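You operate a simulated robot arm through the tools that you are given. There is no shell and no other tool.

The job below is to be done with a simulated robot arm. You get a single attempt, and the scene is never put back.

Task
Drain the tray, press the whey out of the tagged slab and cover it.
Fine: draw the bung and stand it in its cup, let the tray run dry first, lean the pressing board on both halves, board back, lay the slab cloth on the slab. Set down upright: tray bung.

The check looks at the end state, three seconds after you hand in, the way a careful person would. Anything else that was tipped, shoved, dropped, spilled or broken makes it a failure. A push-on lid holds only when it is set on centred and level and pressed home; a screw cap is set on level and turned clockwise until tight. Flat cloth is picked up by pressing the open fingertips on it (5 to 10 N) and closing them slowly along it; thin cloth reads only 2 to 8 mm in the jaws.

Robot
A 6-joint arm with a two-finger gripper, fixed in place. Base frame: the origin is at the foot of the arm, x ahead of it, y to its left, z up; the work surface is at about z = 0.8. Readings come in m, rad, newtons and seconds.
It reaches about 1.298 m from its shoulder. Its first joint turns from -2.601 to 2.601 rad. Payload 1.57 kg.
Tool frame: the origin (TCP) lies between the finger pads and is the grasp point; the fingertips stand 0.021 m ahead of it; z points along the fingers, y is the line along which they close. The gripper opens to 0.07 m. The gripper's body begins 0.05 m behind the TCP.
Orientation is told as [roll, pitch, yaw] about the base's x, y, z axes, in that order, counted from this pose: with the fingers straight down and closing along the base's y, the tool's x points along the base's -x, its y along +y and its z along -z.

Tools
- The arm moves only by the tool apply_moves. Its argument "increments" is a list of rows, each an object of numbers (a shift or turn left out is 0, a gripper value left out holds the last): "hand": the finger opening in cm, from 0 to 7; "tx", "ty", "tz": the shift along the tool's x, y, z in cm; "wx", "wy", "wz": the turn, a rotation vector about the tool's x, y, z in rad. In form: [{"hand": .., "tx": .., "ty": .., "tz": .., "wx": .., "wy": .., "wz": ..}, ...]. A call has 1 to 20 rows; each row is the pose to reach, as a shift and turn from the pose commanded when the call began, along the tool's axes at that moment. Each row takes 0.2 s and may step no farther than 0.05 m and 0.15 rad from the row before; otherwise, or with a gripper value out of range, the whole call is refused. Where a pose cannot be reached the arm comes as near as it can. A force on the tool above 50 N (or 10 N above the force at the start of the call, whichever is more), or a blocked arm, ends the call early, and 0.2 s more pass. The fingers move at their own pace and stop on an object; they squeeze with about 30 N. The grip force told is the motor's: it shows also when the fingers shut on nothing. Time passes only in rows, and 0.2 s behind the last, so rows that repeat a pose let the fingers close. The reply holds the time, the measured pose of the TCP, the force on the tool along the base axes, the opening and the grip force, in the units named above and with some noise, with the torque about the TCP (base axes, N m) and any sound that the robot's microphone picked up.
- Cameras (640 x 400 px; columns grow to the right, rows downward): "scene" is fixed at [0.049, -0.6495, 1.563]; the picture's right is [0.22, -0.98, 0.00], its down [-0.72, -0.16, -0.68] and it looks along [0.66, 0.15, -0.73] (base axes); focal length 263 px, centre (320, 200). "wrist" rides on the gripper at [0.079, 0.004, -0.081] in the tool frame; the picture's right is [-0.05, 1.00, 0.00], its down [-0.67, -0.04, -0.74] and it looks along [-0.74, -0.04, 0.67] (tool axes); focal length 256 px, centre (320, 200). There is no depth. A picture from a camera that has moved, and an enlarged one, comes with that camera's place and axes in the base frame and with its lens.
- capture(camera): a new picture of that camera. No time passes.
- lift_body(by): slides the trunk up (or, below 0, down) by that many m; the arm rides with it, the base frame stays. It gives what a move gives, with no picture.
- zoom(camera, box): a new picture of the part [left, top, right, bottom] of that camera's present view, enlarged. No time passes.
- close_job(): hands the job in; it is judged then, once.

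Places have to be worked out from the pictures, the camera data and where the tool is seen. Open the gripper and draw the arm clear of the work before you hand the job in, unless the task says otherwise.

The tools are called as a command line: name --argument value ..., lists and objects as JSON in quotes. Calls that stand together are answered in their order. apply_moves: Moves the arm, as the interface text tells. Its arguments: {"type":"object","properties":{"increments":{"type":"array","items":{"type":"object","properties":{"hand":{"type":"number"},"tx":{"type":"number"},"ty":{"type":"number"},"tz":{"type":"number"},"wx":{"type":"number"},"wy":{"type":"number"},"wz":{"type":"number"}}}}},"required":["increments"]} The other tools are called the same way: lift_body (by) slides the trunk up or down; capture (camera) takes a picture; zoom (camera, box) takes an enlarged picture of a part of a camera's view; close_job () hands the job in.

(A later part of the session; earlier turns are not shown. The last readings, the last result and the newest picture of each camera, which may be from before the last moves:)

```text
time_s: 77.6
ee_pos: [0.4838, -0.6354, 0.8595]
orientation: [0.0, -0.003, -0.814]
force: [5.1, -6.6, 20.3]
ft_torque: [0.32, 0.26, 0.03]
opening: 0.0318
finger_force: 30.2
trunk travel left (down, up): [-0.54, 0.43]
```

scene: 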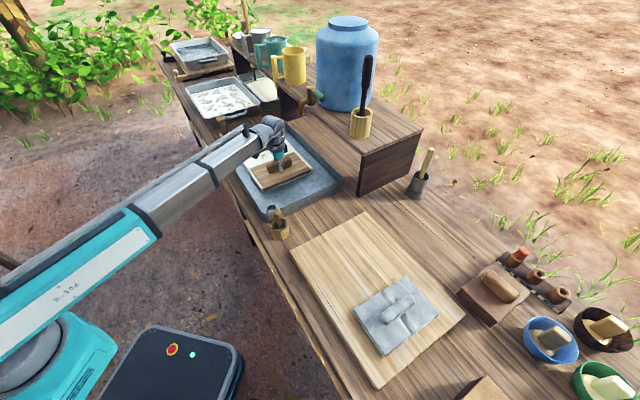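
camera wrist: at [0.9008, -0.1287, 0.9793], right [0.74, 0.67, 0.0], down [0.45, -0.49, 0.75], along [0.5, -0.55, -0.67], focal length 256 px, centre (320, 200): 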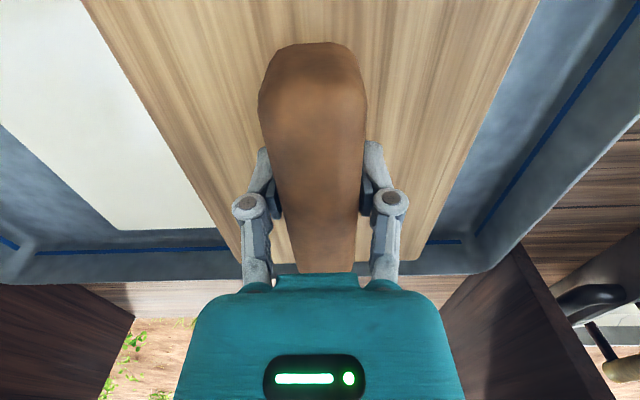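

Board rests (about 23 N). I ease up 1 mm, open and rise.

lift_body --by 0.0012

apply_moves --increments '[{"hand": 3.5}, {"hand": 4}, {"hand": 5}, {"hand": 6}, {"hand": 7}, {"hand": 7}]'

lift_body --by 0.18

zoom --camera "scene" --box '[290, 200, 400, 310]'

capture --camera "wrist"

```text
time_s: 78.1
ee_pos: [0.4827, -0.6349, 0.8601]
orientation: [0.001, -0.001, -0.813]
force: [1.1, -2.2, 4.3]
ft_torque: [-0.69, -0.59, 0.01]
opening: 0.0319
finger_force: 30.1
trunk travel left (down, up): [-0.541, 0.429]
```

```text
time_s: 79.5
ee_pos: [0.4839, -0.635, 0.8597]
orientation: [0.001, -0.001, -0.816]
force: [0.9, 0.4, -0.1]
ft_torque: [0.02, -0.03, -0.01]
opening: 0.0698
finger_force: 0.0
trunk travel left (down, up): [-0.541, 0.429]
```

```text
time_s: 81.5
ee_pos: [0.4833, -0.6358, 1.0405]
orientation: [0.0, -0.001, -0.816]
force: [-0.4, -0.4, -0.3]
ft_torque: [-0.01, 0.0, 0.0]
opening: 0.0703
finger_force: 0.2
trunk travel left (down, up): [-0.721, 0.249]
```

```text
3.64 times, centred on (345, 255) of scene
camera zoom: at [0.049, -0.6495, 1.563], right [0.22, -0.98, 0.0], down [-0.72, -0.16, -0.68], along [0.66, 0.15, -0.73], focal length 958 px, centre (229, 0)
```

zoom: 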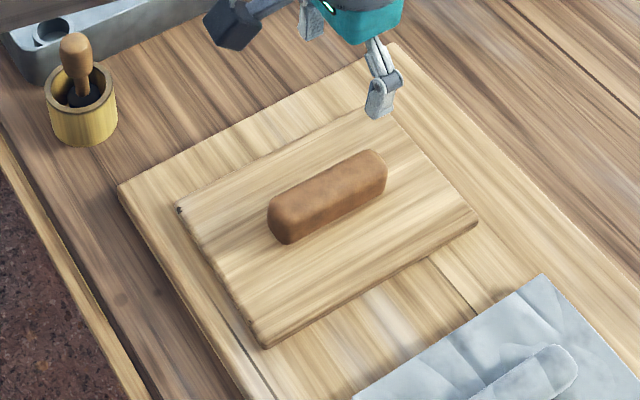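

```text
taken
camera wrist: at [0.4318, -0.5757, 1.1194], right [0.76, 0.65, 0.0], down [0.43, -0.51, 0.75], along [0.48, -0.57, -0.67], focal length 256 px, centre (320, 200)
```

wrist: 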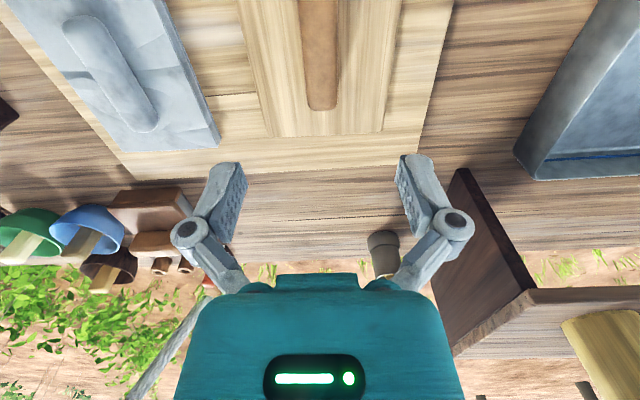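

The board is back within a pixel of its original place. Now the cloth: besides the grey draped piece there is a white strip along the table's front rail; I look at both.

zoom --camera "scene" --box '[180, 120, 250, 190]'

zoom --camera "scene" --box '[345, 265, 445, 365]'

zoom --camera "wrist" --box '[0, 0, 240, 160]'

zoom --camera "scene" --box '[220, 0, 320, 100]'

```text
5.71 times, centred on (215, 155) of scene
camera zoom: at [0.049, -0.6495, 1.563], right [0.22, -0.98, 0.0], down [-0.72, -0.16, -0.68], along [0.66, 0.15, -0.73], focal length 1505 px, centre (920, 457)
```

zoom: 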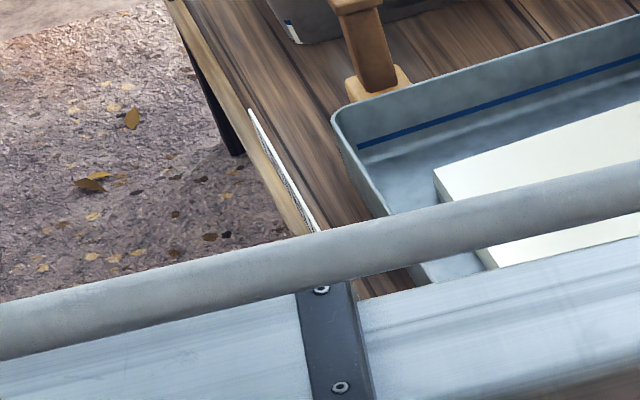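

```text
4.00 times, centred on (395, 315) of scene
camera zoom: at [0.049, -0.6495, 1.563], right [0.22, -0.98, 0.0], down [-0.72, -0.16, -0.68], along [0.66, 0.15, -0.73], focal length 1054 px, centre (20, -260)
```

zoom: 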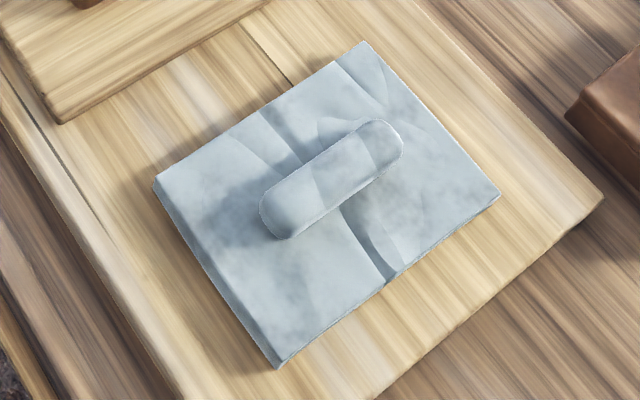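

```text
2.50 times, centred on (120, 80) of wrist
camera zoom: at [0.4318, -0.5757, 1.1194], right [0.76, 0.65, 0.0], down [0.43, -0.51, 0.75], along [0.48, -0.57, -0.67], focal length 640 px, centre (820, 500)
```

zoom: 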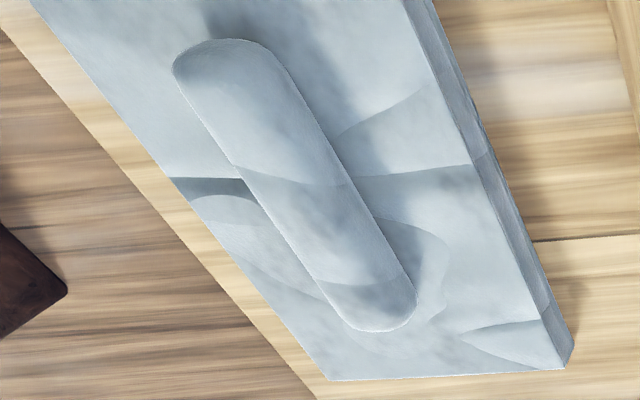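

```text
4.00 times, centred on (270, 50) of scene
camera zoom: at [0.049, -0.6495, 1.563], right [0.22, -0.98, 0.0], down [-0.72, -0.16, -0.68], along [0.66, 0.15, -0.73], focal length 1054 px, centre (520, 800)
```

zoom: 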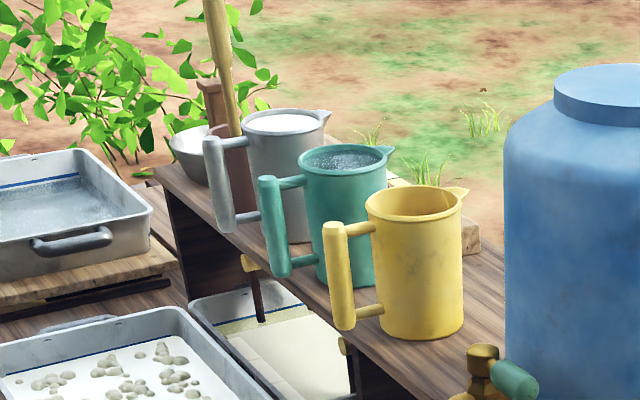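

The grey piece looks like a pad with a rolled grip, but the white strip on the table's front edge is about 0.32 m long, just slab-sized — maybe a cloth hung there. I move the wrist camera to view it from the front.

apply_moves --increments '[{"tx": 2.6, "ty": 3.98}, {"tx": 5.2, "ty": 7.96}, {"tx": 7.8, "ty": 11.94}, {"tx": 10.4, "ty": 15.92}, {"tx": 13.0, "ty": 19.9}, {"tx": 15.6, "ty": 23.88}, {"tx": 18.2, "ty": 27.86}, {"tx": 20.8, "ty": 31.84}, {"tx": 23.4, "ty": 35.82}, {"tx": 26.0, "ty": 39.8}, {"tx": 28.6, "ty": 43.78}, {"tx": 31.2, "ty": 47.76}, {"tx": 33.8, "ty": 51.74}, {"tx": 36.4, "ty": 55.72}, {"tx": 39.0, "ty": 59.7}, {"tx": 41.6, "ty": 63.68}, {"tx": 44.2, "ty": 67.66}, {"tx": 46.8, "ty": 71.64}, {"tx": 49.4, "ty": 75.62, "wz": -0.03}, {"tx": 52, "ty": 79.6, "wz": -0.03}]'

capture --camera "wrist"

capture --camera "scene"

```text
time_s: 85.7
ee_pos: [0.7063, 0.289, 1.0401]
orientation: [0.0, -0.002, -0.786]
force: [-0.3, 0.1, 0.6]
ft_torque: [0.0, -0.01, -0.01]
opening: 0.0701
finger_force: 0.0
trunk travel left (down, up): [-0.721, 0.249]
```

```text
taken
camera wrist: at [0.6521, 0.3482, 1.1192], right [0.74, 0.67, 0.0], down [0.45, -0.49, 0.75], along [0.5, -0.55, -0.67], focal length 256 px, centre (320, 200)
```

wrist: 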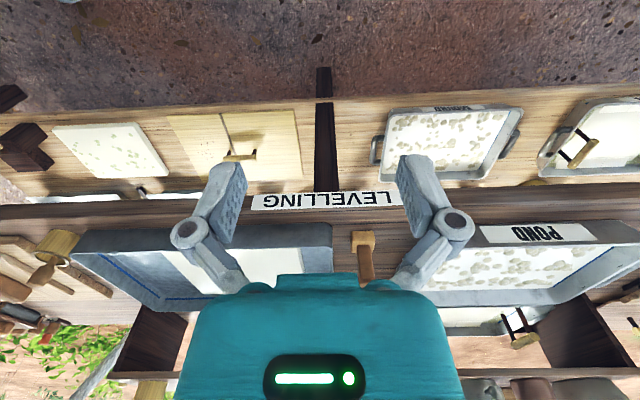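

```text
taken
```

scene: 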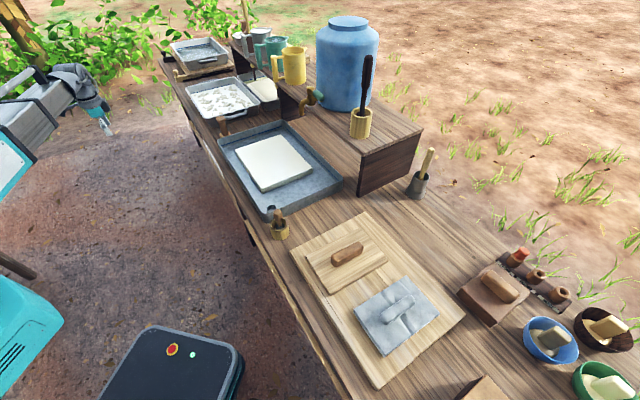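

There is a lower shelf with another slab, boards and labelled trays; the strip is a sign "LEVELLING". I zoom in to find the tag.

zoom --camera "wrist" --box '[0, 60, 200, 220]'

zoom --camera "wrist" --box '[150, 80, 350, 220]'

zoom --camera "wrist" --box '[350, 80, 640, 300]'

zoom --camera "wrist" --box '[60, 190, 350, 330]'

```text
2.50 times, centred on (100, 140) of wrist
camera zoom: at [0.6521, 0.3482, 1.1192], right [0.74, 0.67, 0.0], down [0.45, -0.49, 0.75], along [0.5, -0.55, -0.67], focal length 640 px, centre (870, 350)
```

zoom: 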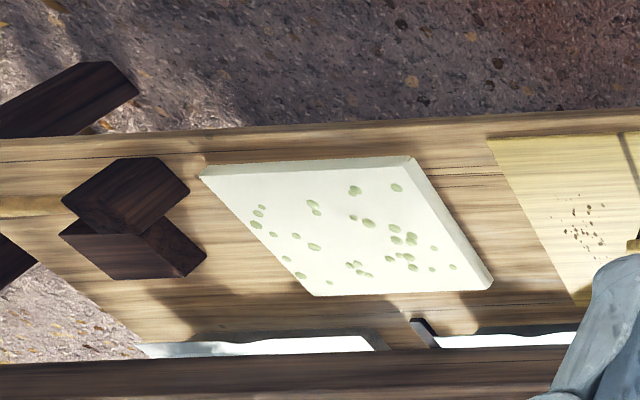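

```text
2.86 times, centred on (250, 150) of wrist
camera zoom: at [0.6521, 0.3482, 1.1192], right [0.74, 0.67, 0.0], down [0.45, -0.49, 0.75], along [0.5, -0.55, -0.67], focal length 731 px, centre (520, 343)
```

zoom: 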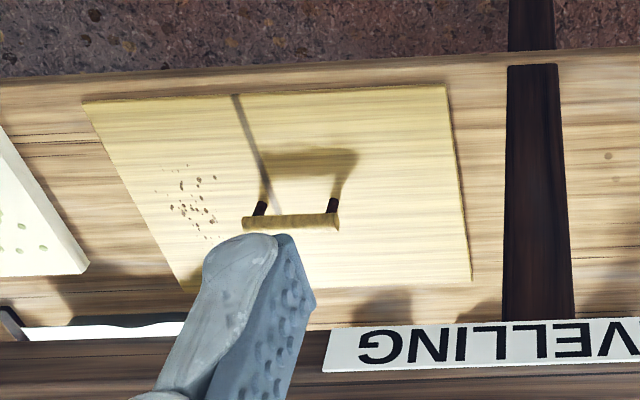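

```text
1.82 times, centred on (495, 190) of wrist
camera zoom: at [0.6521, 0.3482, 1.1192], right [0.74, 0.67, 0.0], down [0.45, -0.49, 0.75], along [0.5, -0.55, -0.67], focal length 465 px, centre (2, 218)
```

zoom: 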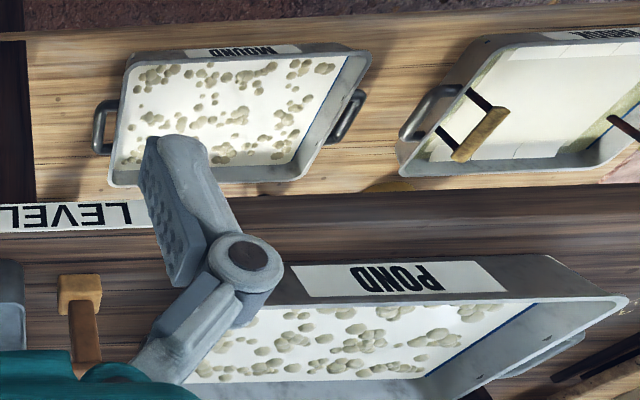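

```text
2.21 times, centred on (205, 260) of wrist
camera zoom: at [0.6521, 0.3482, 1.1192], right [0.74, 0.67, 0.0], down [0.45, -0.49, 0.75], along [0.5, -0.55, -0.67], focal length 565 px, centre (574, 68)
```

zoom: 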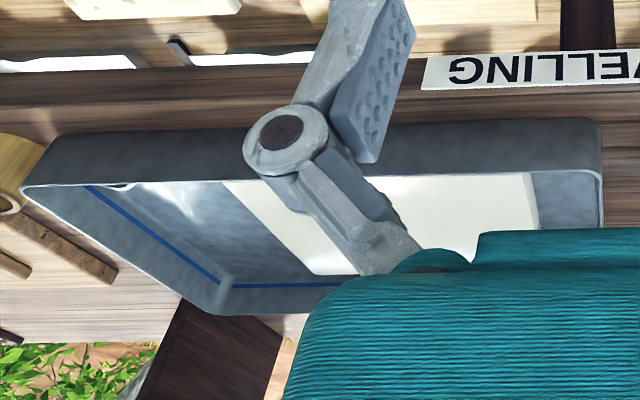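

The lower shelf holds spare stuff (another slab, trays). I lower the camera to look under the table top for any other cloth.

lift_body --by -0.2

capture --camera "wrist"

zoom --camera "wrist" --box '[0, 100, 330, 300]'

```text
time_s: 87.9
ee_pos: [0.7046, 0.2888, 0.8401]
orientation: [0.0, -0.002, -0.785]
force: [-0.3, 0.8, 0.5]
ft_torque: [-0.02, 0.0, 0.02]
opening: 0.07
finger_force: 0.1
trunk travel left (down, up): [-0.521, 0.449]
```

```text
taken
camera wrist: at [0.6516, 0.3472, 0.9195], right [0.74, 0.67, 0.0], down [0.45, -0.49, 0.75], along [0.5, -0.55, -0.67], focal length 256 px, centre (320, 200)
```

wrist: 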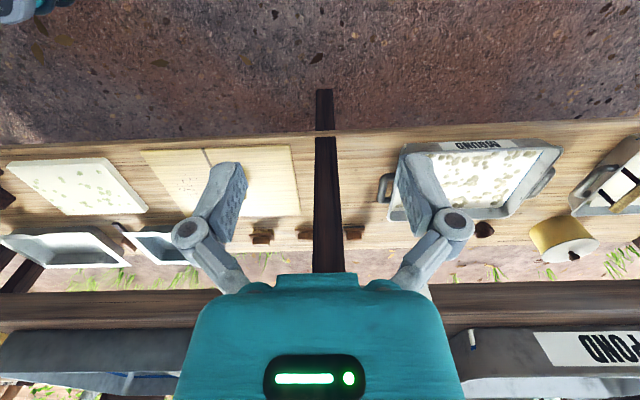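

```text
1.94 times, centred on (165, 200) of wrist
camera zoom: at [0.6516, 0.3472, 0.9195], right [0.74, 0.67, 0.0], down [0.45, -0.49, 0.75], along [0.5, -0.55, -0.67], focal length 496 px, centre (621, 200)
```

zoom: 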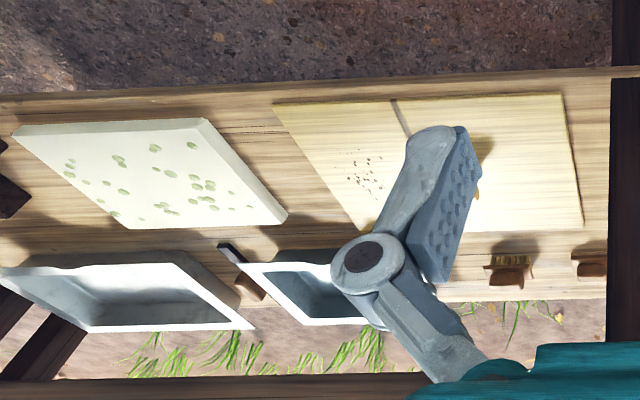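

No cloth on the lower shelf. I go up again and survey the right end of the table, around the grey cloth and beyond.

lift_body --by 0.25

apply_moves --increments '[{"tx": -1.55, "ty": -4.48}, {"tx": -3.1, "ty": -8.96}, {"tx": -4.65, "ty": -13.44}, {"tx": -6.2, "ty": -17.92}, {"tx": -7.75, "ty": -22.4}, {"tx": -9.3, "ty": -26.88}, {"tx": -10.85, "ty": -31.36}, {"tx": -12.4, "ty": -35.84}, {"tx": -13.95, "ty": -40.32}, {"tx": -15.5, "ty": -44.8}, {"tx": -17.1, "ty": -49.3}]'

apply_moves --increments '[{"tx": -1.55, "ty": -4.48}, {"tx": -3.1, "ty": -8.96}, {"tx": -4.65, "ty": -13.44}, {"tx": -6.2, "ty": -17.92}, {"tx": -7.75, "ty": -22.4}, {"tx": -9.3, "ty": -26.88}, {"tx": -10.85, "ty": -31.36}, {"tx": -12.4, "ty": -35.84}, {"tx": -13.95, "ty": -40.32}, {"tx": -15.5, "ty": -44.8}, {"tx": -17.1, "ty": -49.3}]'

capture --camera "wrist"

capture --camera "scene"

```text
time_s: 90.5
ee_pos: [0.7044, 0.2888, 1.0903]
orientation: [0.001, -0.001, -0.788]
force: [-0.7, 0.1, 0.4]
ft_torque: [-0.02, -0.03, 0.01]
opening: 0.0699
finger_force: 0.0
trunk travel left (down, up): [-0.771, 0.199]
```

```text
time_s: 92.9
ee_pos: [0.4998, -0.1898, 1.0898]
orientation: [0.001, 0.0, -0.782]
force: [0.0, 0.5, -0.3]
ft_torque: [-0.01, -0.04, -0.02]
opening: 0.0701
finger_force: 0.1
out of reach, approached as far as the arm can: row 9, 10, 11
trunk travel left (down, up): [-0.771, 0.199]
```

```text
time_s: 95.3
ee_pos: [0.2712, -0.6617, 1.0883]
orientation: [-0.001, -0.003, -0.783]
force: [-0.5, -0.5, -0.8]
ft_torque: [0.0, -0.01, 0.02]
opening: 0.0697
finger_force: 0.1
trunk travel left (down, up): [-0.771, 0.199]
```

```text
taken
camera wrist: at [0.2184, -0.6031, 1.1693], right [0.74, 0.67, 0.0], down [0.45, -0.5, 0.75], along [0.5, -0.55, -0.67], focal length 256 px, centre (320, 200)
```

wrist: 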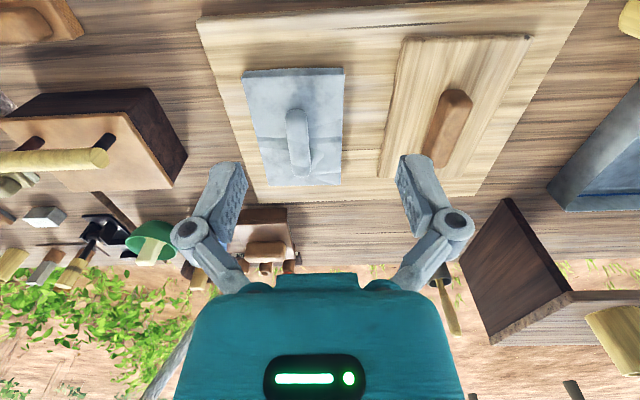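

```text
taken
```

scene: 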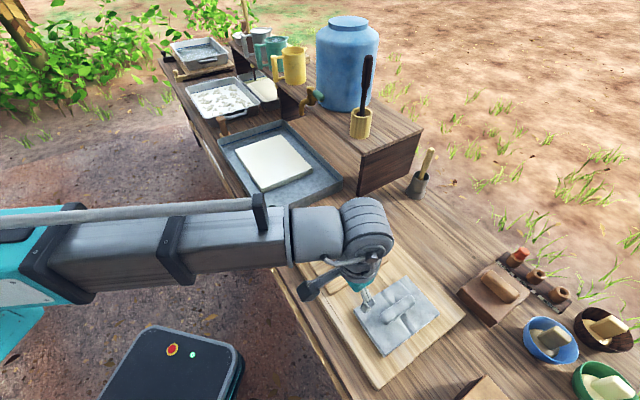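

I look closer at the right end items and at the grey cloth.

zoom --camera "wrist" --box '[0, 0, 200, 290]'

zoom --camera "wrist" --box '[220, 50, 370, 200]'

zoom --camera "wrist" --box '[0, 160, 160, 300]'

```text
1.38 times, centred on (100, 145) of wrist
camera zoom: at [0.2184, -0.6031, 1.1693], right [0.74, 0.67, 0.0], down [0.45, -0.5, 0.75], along [0.5, -0.55, -0.67], focal length 353 px, centre (623, 276)
```

zoom: 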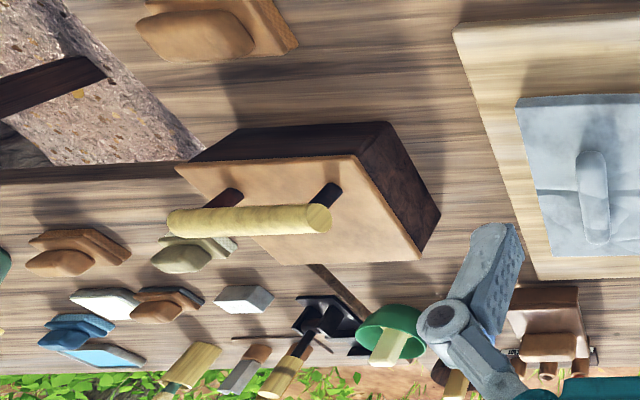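

```text
2.67 times, centred on (295, 125) of wrist
camera zoom: at [0.2184, -0.6031, 1.1693], right [0.74, 0.67, 0.0], down [0.45, -0.5, 0.75], along [0.5, -0.55, -0.67], focal length 683 px, centre (387, 400)
```

zoom: 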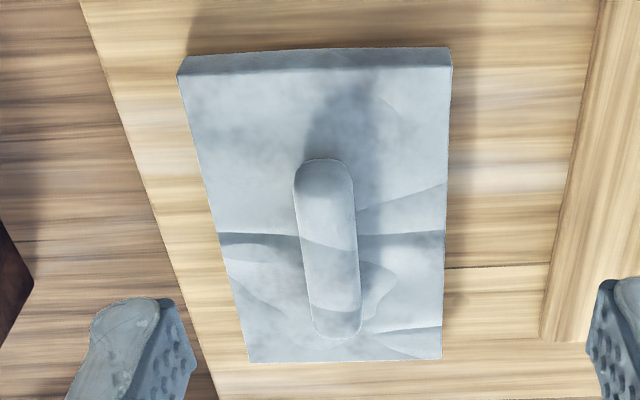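

```text
2.86 times, centred on (80, 230) of wrist
camera zoom: at [0.2184, -0.6031, 1.1693], right [0.74, 0.67, 0.0], down [0.45, -0.5, 0.75], along [0.5, -0.55, -0.67], focal length 731 px, centre (1006, 114)
```

zoom: 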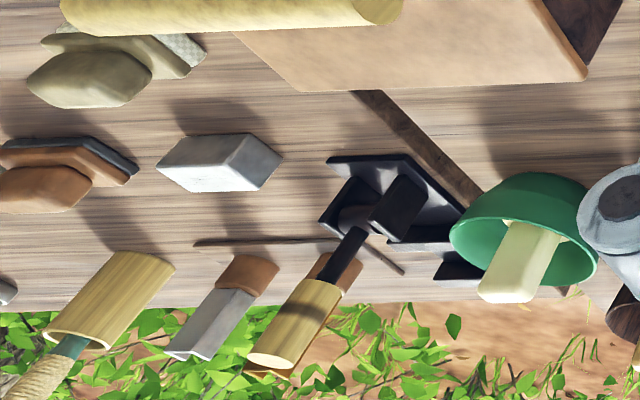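

No other cloth is in sight, so the grey folded cloth with the rolled grip is the slab cloth; its roll is centred at (0.350, -0.797), top z≈0.845. I go over it and align.

apply_moves --increments '[{"tx": -4, "ty": -1, "wz": -0.01}, {"tx": -8, "ty": -2, "wz": -0.02}, {"tx": -12, "ty": -3, "wz": -0.03}, {"tx": -15.1, "ty": -4, "wz": -0.04}, {"tx": -15.1, "ty": -4, "wz": -0.04}]'

lift_body --by -0.17

capture --camera "wrist"

zoom --camera "scene" --box '[345, 265, 445, 365]'

```text
time_s: 96.5
ee_pos: [0.3488, -0.796, 1.0893]
orientation: [0.0, -0.002, -0.741]
force: [0.0, -0.3, 0.4]
ft_torque: [0.01, -0.02, 0.01]
opening: 0.0698
finger_force: 0.1
trunk travel left (down, up): [-0.771, 0.199]
```

```text
time_s: 98.4
ee_pos: [0.3493, -0.7949, 0.9203]
orientation: [-0.001, -0.002, -0.745]
force: [0.0, 0.2, 0.1]
ft_torque: [-0.01, -0.04, 0.01]
opening: 0.0699
finger_force: 0.0
trunk travel left (down, up): [-0.601, 0.369]
```

```text
taken
camera wrist: at [0.2933, -0.7389, 0.9995], right [0.72, 0.7, 0.0], down [0.46, -0.48, 0.75], along [0.52, -0.53, -0.67], focal length 256 px, centre (320, 200)
```

wrist: 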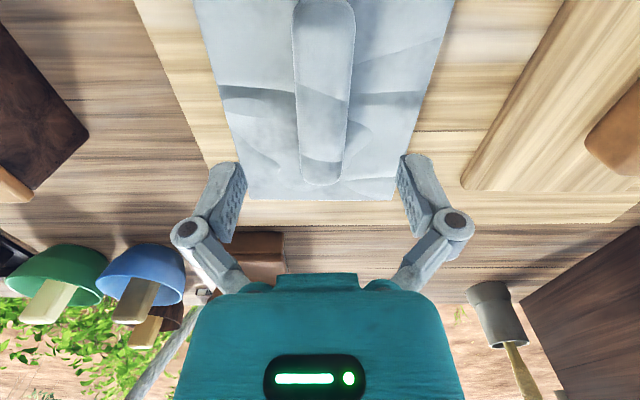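

```text
4.00 times, centred on (395, 315) of scene
camera zoom: at [0.049, -0.6495, 1.563], right [0.22, -0.98, 0.0], down [-0.72, -0.16, -0.68], along [0.66, 0.15, -0.73], focal length 1054 px, centre (20, -260)
```

zoom: 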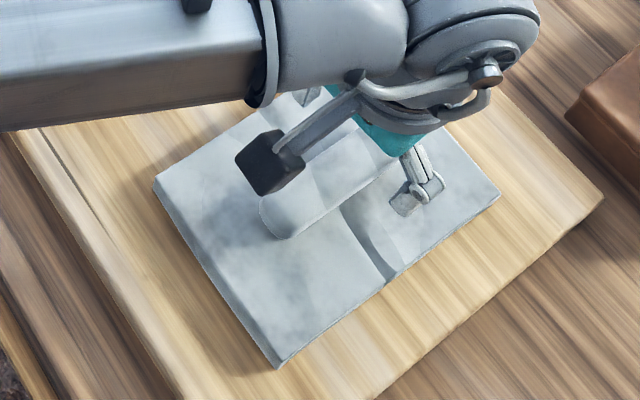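

Aligned with the roll. I lower around it, first to tip height ~0.855, then in small steps until the tips touch the cloth.

lift_body --by -0.045

capture --camera "wrist"

zoom --camera "scene" --box '[360, 270, 430, 340]'

```text
time_s: 99.3
ee_pos: [0.3483, -0.7948, 0.8747]
orientation: [0.001, -0.004, -0.744]
force: [0.0, 0.4, -0.3]
ft_torque: [0.0, 0.0, 0.01]
opening: 0.0701
finger_force: 0.1
trunk travel left (down, up): [-0.556, 0.414]
```

```text
taken
camera wrist: at [0.2933, -0.7389, 0.9545], right [0.72, 0.7, 0.0], down [0.46, -0.48, 0.75], along [0.52, -0.53, -0.67], focal length 256 px, centre (320, 200)
```

wrist: 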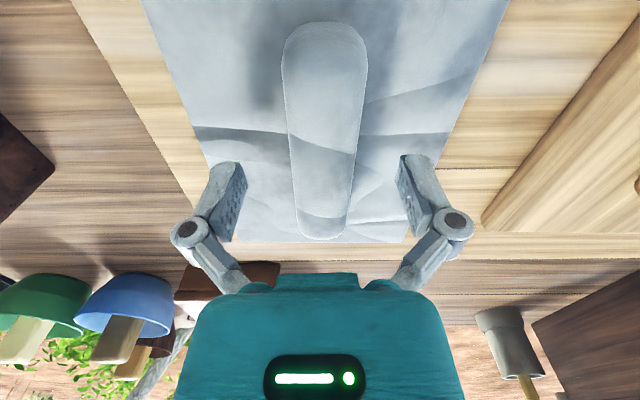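

```text
5.71 times, centred on (395, 305) of scene
camera zoom: at [0.049, -0.6495, 1.563], right [0.22, -0.98, 0.0], down [-0.72, -0.16, -0.68], along [0.66, 0.15, -0.73], focal length 1505 px, centre (-109, -400)
```

zoom: 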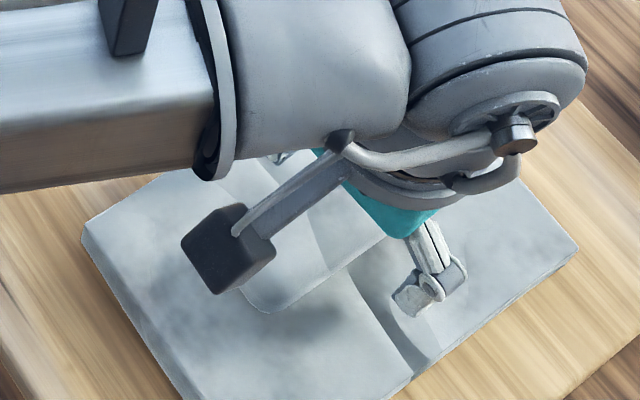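

Now down in small steps, watching for the touch.

lift_body --by -0.012

lift_body --by -0.004

lift_body --by -0.003

lift_body --by -0.002

```text
time_s: 99.9
ee_pos: [0.3496, -0.7941, 0.8628]
orientation: [0.001, -0.001, -0.745]
force: [-0.3, -1.5, 0.9]
ft_torque: [0.0, 0.02, 0.01]
opening: 0.0702
finger_force: 0.1
trunk travel left (down, up): [-0.544, 0.426]
```

```text
time_s: 100.4
ee_pos: [0.3496, -0.7952, 0.8591]
orientation: [0.001, -0.001, -0.743]
force: [-0.3, -0.2, -0.6]
ft_torque: [0.04, -0.01, 0.01]
opening: 0.0699
finger_force: 0.1
trunk travel left (down, up): [-0.54, 0.43]
```

```text
time_s: 100.9
ee_pos: [0.3501, -0.7955, 0.8556]
orientation: [0.001, -0.001, -0.746]
force: [-0.1, -0.8, -0.2]
ft_torque: [0.02, -0.01, -0.01]
opening: 0.0699
finger_force: 0.0
trunk travel left (down, up): [-0.537, 0.433]
```

```text
time_s: 101.5
ee_pos: [0.35, -0.7955, 0.8543]
orientation: [0.0, -0.003, -0.745]
force: [2.1, -2.2, 8.7]
ft_torque: [-0.03, 0.04, 0.0]
opening: 0.0702
finger_force: 0.1
trunk travel left (down, up): [-0.535, 0.435]
```

Touch at TCP 0.8545 (9 N). I rise 1.1 cm to leave room for the fingertip swing and close slowly on the roll.

lift_body --by 0.0105

apply_moves --increments '[{"hand": 6.5}, {"hand": 6}, {"hand": 5.5}, {"hand": 5}, {"hand": 4.5}, {"hand": 4}, {"hand": 3.5}, {"hand": 3}, {"hand": 2.5}, {"hand": 2}, {"hand": 1.5}, {"hand": 1.0}, {"hand": 0.5}, {"hand": 0.5}]'

capture --camera "wrist"

zoom --camera "scene" --box '[345, 265, 445, 365]'

```text
time_s: 102.0
ee_pos: [0.3492, -0.7956, 0.8636]
orientation: [-0.001, -0.001, -0.746]
force: [0.0, 0.2, -0.5]
ft_torque: [-0.01, -0.03, 0.01]
opening: 0.07
finger_force: 0.0
trunk travel left (down, up): [-0.546, 0.424]
```

```text
time_s: 105.0
ee_pos: [0.3503, -0.7939, 0.8649]
orientation: [0.001, -0.004, -0.744]
force: [8.5, 2.0, 19.8]
ft_torque: [0.06, -0.19, -0.42]
opening: 0.0303
finger_force: 30.3
trunk travel left (down, up): [-0.546, 0.424]
```

```text
taken
camera wrist: at [0.2936, -0.7375, 0.9452], right [0.72, 0.7, 0.0], down [0.46, -0.48, 0.75], along [0.52, -0.54, -0.66], focal length 256 px, centre (320, 200)
```

wrist: 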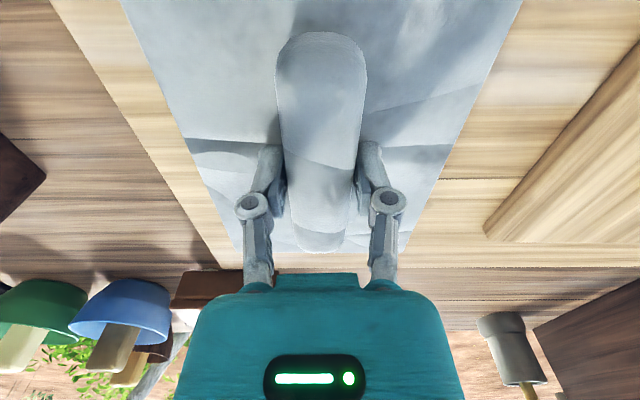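

```text
4.00 times, centred on (395, 315) of scene
camera zoom: at [0.049, -0.6495, 1.563], right [0.22, -0.98, 0.0], down [-0.72, -0.16, -0.68], along [0.66, 0.15, -0.73], focal length 1054 px, centre (20, -260)
```

zoom: 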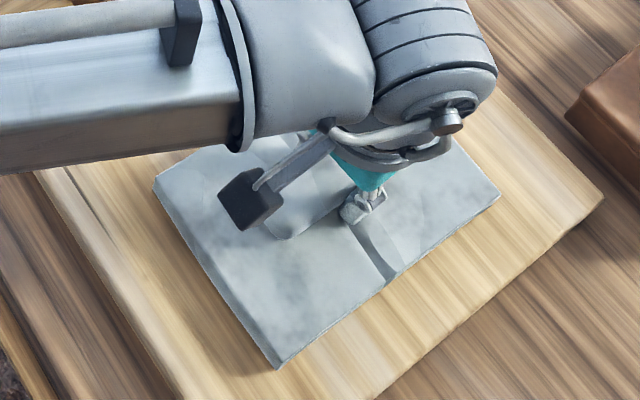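

It holds a firm 30 mm roll. Tips press the pad a bit (20 N); I rise 2 mm, then a few more and read the weight.

lift_body --by 0.003

lift_body --by 0.006

zoom --camera "scene" --box '[345, 265, 445, 365]'

```text
time_s: 105.6
ee_pos: [0.3483, -0.7961, 0.8679]
orientation: [0.0, -0.002, -0.744]
force: [0.8, -0.5, 0.4]
ft_torque: [0.01, 0.0, 0.02]
opening: 0.0301
finger_force: 30.2
trunk travel left (down, up): [-0.549, 0.421]
```

```text
time_s: 106.1
ee_pos: [0.3487, -0.7947, 0.8716]
orientation: [-0.001, -0.002, -0.747]
force: [0.8, -1.0, -2.0]
ft_torque: [0.06, -0.01, -0.02]
opening: 0.0299
finger_force: 30.3
trunk travel left (down, up): [-0.555, 0.415]
```

```text
4.00 times, centred on (395, 315) of scene
camera zoom: at [0.049, -0.6495, 1.563], right [0.22, -0.98, 0.0], down [-0.72, -0.16, -0.68], along [0.66, 0.15, -0.73], focal length 1054 px, centre (20, -260)
```

zoom: 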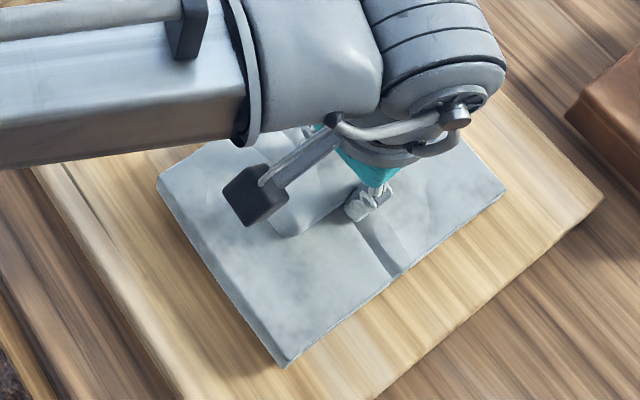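

It is coming up, weight about 2 N. I lift 3 cm more and check what is under it.

lift_body --by 0.03

zoom --camera "scene" --box '[340, 250, 450, 370]'

capture --camera "wrist"

```text
time_s: 106.9
ee_pos: [0.3483, -0.7956, 0.9022]
orientation: [0.0, -0.001, -0.747]
force: [0.2, 0.0, -1.4]
ft_torque: [-0.03, 0.0, 0.03]
opening: 0.0298
finger_force: 30.3
trunk travel left (down, up): [-0.585, 0.385]
```

```text
3.33 times, centred on (395, 310) of scene
camera zoom: at [0.049, -0.6495, 1.563], right [0.22, -0.98, 0.0], down [-0.72, -0.16, -0.68], along [0.66, 0.15, -0.73], focal length 878 px, centre (70, -167)
```

zoom: 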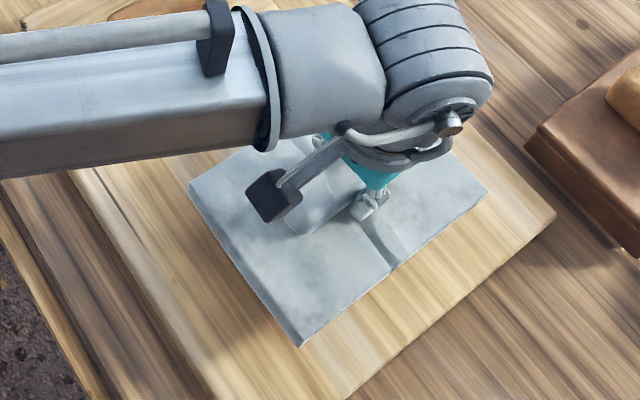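

```text
taken
camera wrist: at [0.2935, -0.7391, 0.9829], right [0.72, 0.7, 0.0], down [0.46, -0.48, 0.75], along [0.52, -0.53, -0.67], focal length 256 px, centre (320, 200)
```

wrist: 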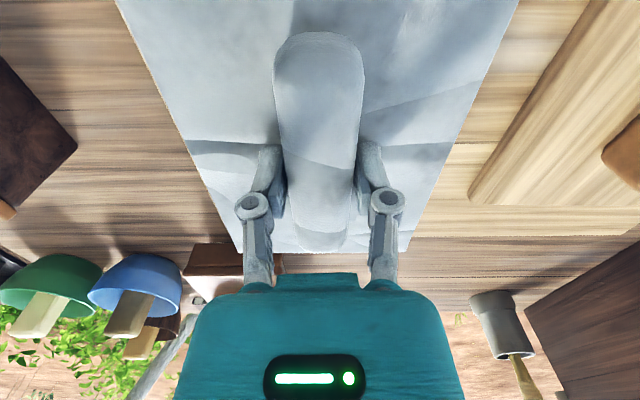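

The whole pad comes up as one. I raise it higher and look at the cutting board underneath.

lift_body --by 0.15

capture --camera "scene"

zoom --camera "scene" --box '[330, 210, 470, 390]'

```text
time_s: 108.6
ee_pos: [0.3488, -0.7951, 1.0532]
orientation: [0.0, -0.002, -0.744]
force: [0.2, 0.8, -0.9]
ft_torque: [-0.01, -0.01, 0.0]
opening: 0.0295
finger_force: 30.3
trunk travel left (down, up): [-0.735, 0.235]
```

```text
taken
```

scene: 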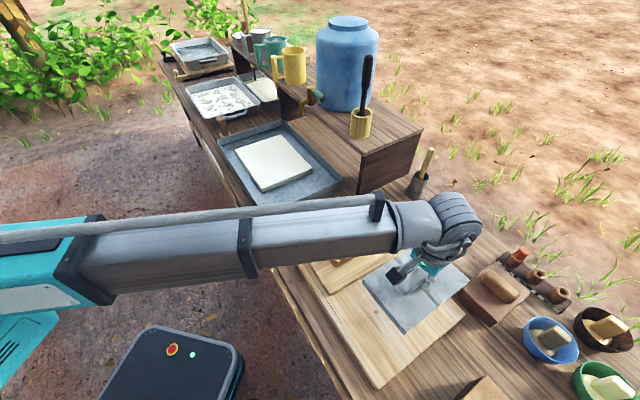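

```text
2.22 times, centred on (400, 300) of scene
camera zoom: at [0.049, -0.6495, 1.563], right [0.22, -0.98, 0.0], down [-0.72, -0.16, -0.68], along [0.66, 0.15, -0.73], focal length 585 px, centre (142, -22)
```

zoom: 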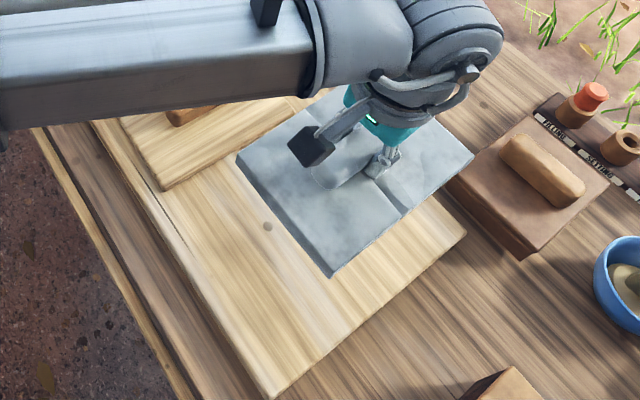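

Nothing remains underneath; the cloth is one piece. I carry it along the table to above the slab's centre, about (0.903, -0.24), aligning it to the slab.

apply_moves --increments '[{"tx": -0.08, "ty": 2}, {"tx": -0.2, "ty": 5}, {"tx": -0.36, "ty": 9}, {"tx": -0.53, "ty": 13.3}, {"tx": -0.7, "ty": 17.6}, {"tx": -0.87, "ty": 21.9}, {"tx": -1.04, "ty": 26.2}, {"tx": -1.2, "ty": 30.5}, {"tx": -1.38, "ty": 34.8}, {"tx": -1.55, "ty": 39.1}, {"tx": -1.72, "ty": 43.4}, {"tx": -1.89, "ty": 47.7}, {"tx": -2.06, "ty": 52}, {"tx": -2.23, "ty": 56.3}, {"tx": -2.4, "ty": 60.6}, {"tx": -2.57, "ty": 64.9, "wz": 0.01}, {"tx": -2.74, "ty": 69.2, "wz": 0.02}, {"tx": -2.9, "ty": 73.2, "wz": 0.03}, {"tx": -3.05, "ty": 76.5, "wz": 0.04}, {"tx": -3.1, "ty": 78.3, "wz": 0.04}]'

capture --camera "wrist"

zoom --camera "scene" --box '[210, 90, 350, 220]'

```text
time_s: 112.8
ee_pos: [0.9034, -0.2403, 1.0535]
orientation: [-0.001, -0.003, -0.786]
force: [1.0, -0.2, -1.3]
ft_torque: [0.01, -0.01, 0.0]
opening: 0.0293
finger_force: 29.7
trunk travel left (down, up): [-0.735, 0.235]
```

```text
taken
camera wrist: at [0.8503, -0.1826, 1.1327], right [0.74, 0.67, 0.0], down [0.45, -0.5, 0.75], along [0.5, -0.55, -0.67], focal length 256 px, centre (320, 200)
```

wrist: 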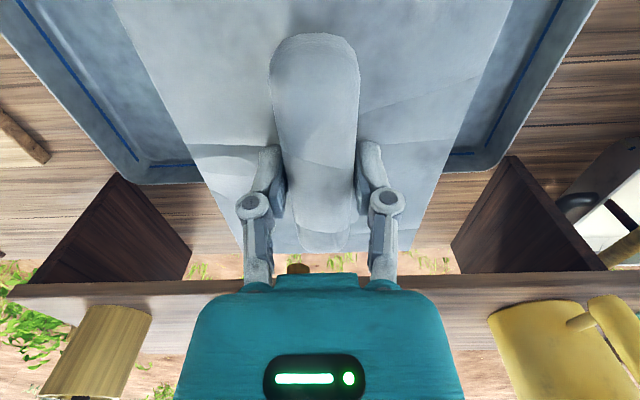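

```text
3.08 times, centred on (280, 155) of scene
camera zoom: at [0.049, -0.6495, 1.563], right [0.22, -0.98, 0.0], down [-0.72, -0.16, -0.68], along [0.66, 0.15, -0.73], focal length 810 px, centre (443, 338)
```

zoom: 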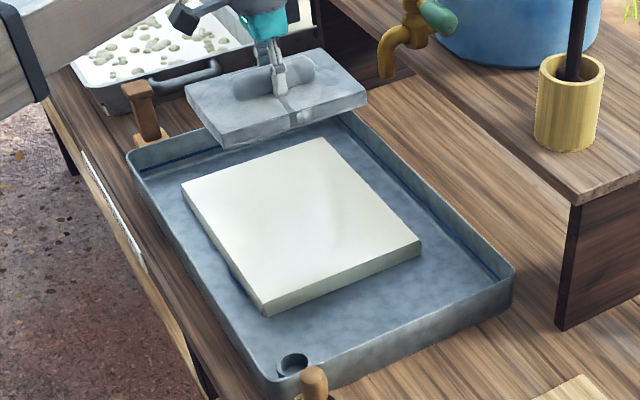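

Centred over the slab. I lower toward it.

lift_body --by -0.165

zoom --camera "scene" --box '[210, 100, 350, 220]'

```text
time_s: 114.7
ee_pos: [0.9036, -0.241, 0.8882]
orientation: [-0.001, -0.001, -0.786]
force: [0.0, 0.4, -1.2]
ft_torque: [0.0, 0.02, -0.03]
opening: 0.0292
finger_force: 30.1
trunk travel left (down, up): [-0.57, 0.4]
```

```text
3.33 times, centred on (280, 160) of scene
camera zoom: at [0.049, -0.6495, 1.563], right [0.22, -0.98, 0.0], down [-0.72, -0.16, -0.68], along [0.66, 0.15, -0.73], focal length 878 px, centre (453, 333)
```

zoom: 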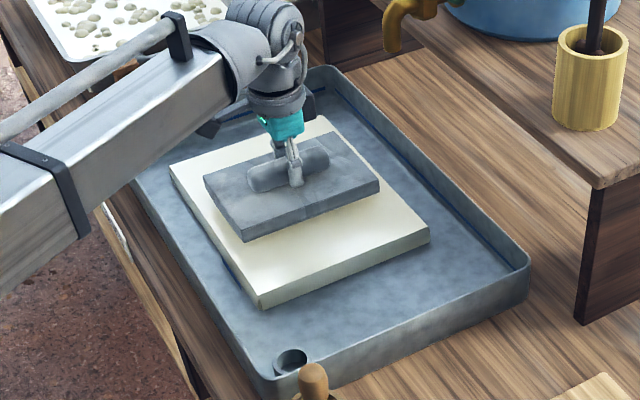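

Centred on the slab. Down further in steps to contact.

lift_body --by -0.018

lift_body --by -0.003

lift_body --by -0.003

```text
time_s: 115.3
ee_pos: [0.9042, -0.2426, 0.8682]
orientation: [-0.001, -0.002, -0.786]
force: [-0.7, -0.8, -0.9]
ft_torque: [-0.02, -0.02, 0.01]
opening: 0.0295
finger_force: 29.7
trunk travel left (down, up): [-0.552, 0.418]
```

```text
time_s: 115.9
ee_pos: [0.9029, -0.2422, 0.8673]
orientation: [0.0, -0.003, -0.786]
force: [-1.1, 0.4, -1.3]
ft_torque: [0.0, 0.02, -0.02]
opening: 0.0293
finger_force: 29.7
trunk travel left (down, up): [-0.549, 0.421]
```

```text
time_s: 116.4
ee_pos: [0.903, -0.2415, 0.8637]
orientation: [0.0, -0.002, -0.785]
force: [0.2, -0.5, -1.5]
ft_torque: [0.01, 0.0, 0.03]
opening: 0.0294
finger_force: 29.9
trunk travel left (down, up): [-0.546, 0.424]
```

lift_body --by -0.002

lift_body --by -0.002

zoom --camera "scene" --box '[230, 120, 330, 210]'

```text
time_s: 116.9
ee_pos: [0.9036, -0.2418, 0.8617]
orientation: [-0.001, -0.001, -0.785]
force: [0.2, 0.4, -1.2]
ft_torque: [-0.02, 0.0, -0.02]
opening: 0.0293
finger_force: 29.7
trunk travel left (down, up): [-0.544, 0.426]
```

```text
time_s: 117.4
ee_pos: [0.9021, -0.2416, 0.8596]
orientation: [0.001, -0.001, -0.785]
force: [-0.6, 0.4, -1.5]
ft_torque: [0.0, 0.0, 0.02]
opening: 0.0297
finger_force: 30.5
trunk travel left (down, up): [-0.542, 0.428]
```

```text
4.44 times, centred on (280, 165) of scene
camera zoom: at [0.049, -0.6495, 1.563], right [0.22, -0.98, 0.0], down [-0.72, -0.16, -0.68], along [0.66, 0.15, -0.73], focal length 1171 px, centre (498, 356)
```

zoom: 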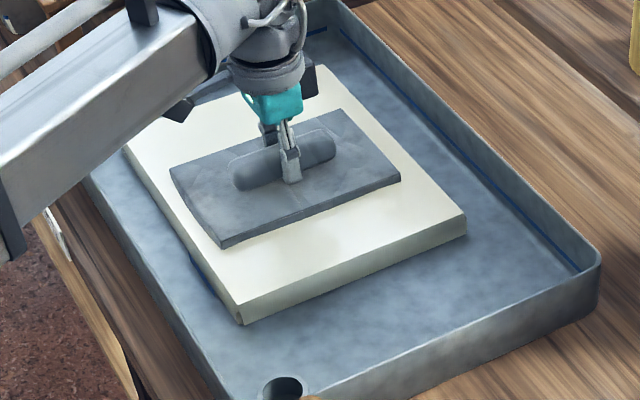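

Nearly down. Continuing in 2 mm steps.

lift_body --by -0.002

lift_body --by -0.002

lift_body --by -0.0015

```text
time_s: 117.9
ee_pos: [0.9034, -0.2417, 0.86]
orientation: [0.002, -0.005, -0.786]
force: [4.5, -1.5, 10.2]
ft_torque: [0.11, 0.16, -0.04]
opening: 0.0295
finger_force: 29.7
trunk travel left (down, up): [-0.54, 0.43]
```

```text
time_s: 118.5
ee_pos: [0.9039, -0.2416, 0.8584]
orientation: [0.003, -0.008, -0.784]
force: [15.9, -3.4, 36.7]
ft_torque: [0.0, -0.23, -0.06]
opening: 0.0295
finger_force: 29.7
trunk travel left (down, up): [-0.538, 0.432]
```

```text
time_s: 118.8
ee_pos: [0.9019, -0.2413, 0.8592]
orientation: [0.003, -0.007, -0.785]
force: [0.5, -0.1, 31.3]
ft_torque: [0.07, 0.18, 0.0]
opening: 0.0295
finger_force: 30.5
trunk travel left (down, up): [-0.537, 0.433]
stopped: the force on the tool passed its limit at 54 N (the readings are from after the stop); the commanded pose is now the measured one
```

The cloth rests on the slab; I pressed a bit more than needed. I rise about 3 mm to take off the load.

lift_body --by 0.003

zoom --camera "scene" --box '[230, 120, 330, 210]'

```text
time_s: 119.3
ee_pos: [0.9046, -0.2423, 0.8584]
orientation: [0.002, -0.005, -0.784]
force: [-2.4, 0.6, 1.9]
ft_torque: [-0.15, 0.05, -0.13]
opening: 0.0296
finger_force: 29.6
trunk travel left (down, up): [-0.54, 0.43]
```

```text
4.44 times, centred on (280, 165) of scene
camera zoom: at [0.049, -0.6495, 1.563], right [0.22, -0.98, 0.0], down [-0.72, -0.16, -0.68], along [0.66, 0.15, -0.73], focal length 1171 px, centre (498, 356)
```

zoom: 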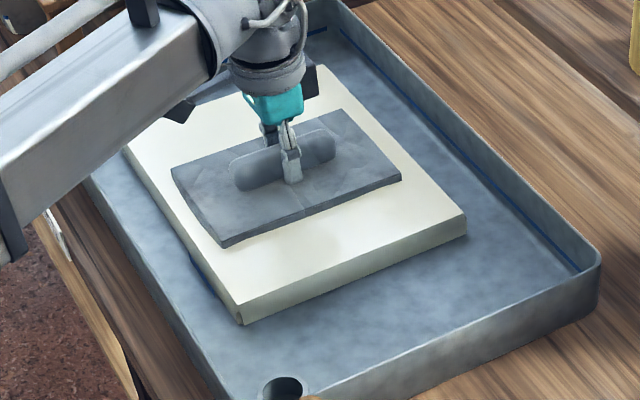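

Load is off. I open slowly and rise straight up.

apply_moves --increments '[{"hand": 3.2}, {"hand": 3.6}, {"hand": 4.2}, {"hand": 5}, {"hand": 6}, {"hand": 7}, {"hand": 7}]'

lift_body --by 0.05

zoom --camera "scene" --box '[230, 120, 330, 210]'

capture --camera "wrist"

```text
time_s: 120.9
ee_pos: [0.9051, -0.2423, 0.8595]
orientation: [0.001, -0.005, -0.784]
force: [-0.2, 1.1, -0.4]
ft_torque: [0.0, 0.02, 0.0]
opening: 0.0697
finger_force: 0.1
trunk travel left (down, up): [-0.54, 0.43]
```

```text
time_s: 121.8
ee_pos: [0.9051, -0.2412, 0.9083]
orientation: [0.002, -0.004, -0.786]
force: [0.0, 0.1, -0.1]
ft_torque: [-0.03, 0.01, 0.0]
opening: 0.0704
finger_force: 0.0
trunk travel left (down, up): [-0.59, 0.38]
```

```text
4.44 times, centred on (280, 165) of scene
camera zoom: at [0.049, -0.6495, 1.563], right [0.22, -0.98, 0.0], down [-0.72, -0.16, -0.68], along [0.66, 0.15, -0.73], focal length 1171 px, centre (498, 356)
```

zoom: 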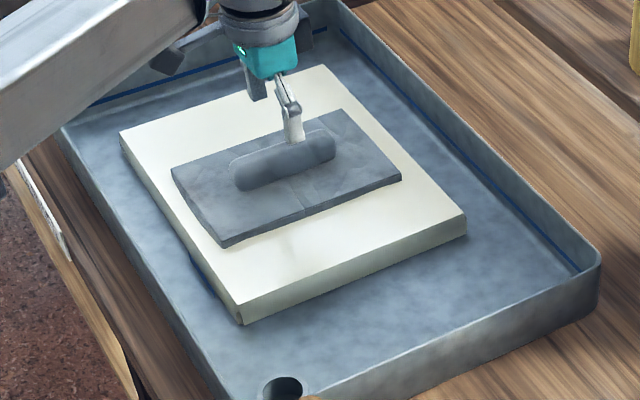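

```text
taken
camera wrist: at [0.8512, -0.1835, 0.9884], right [0.74, 0.67, 0.0], down [0.44, -0.49, 0.75], along [0.5, -0.56, -0.66], focal length 256 px, centre (320, 200)
```

wrist: 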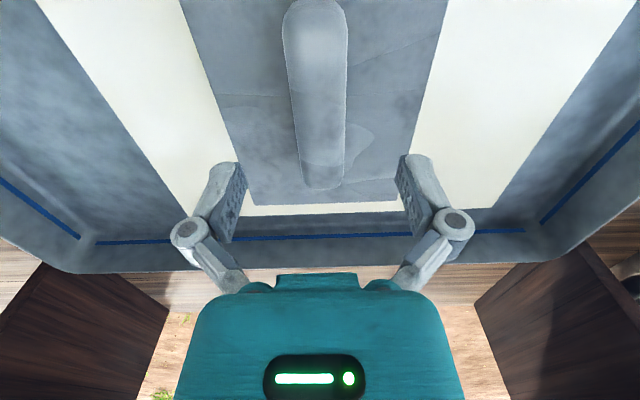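

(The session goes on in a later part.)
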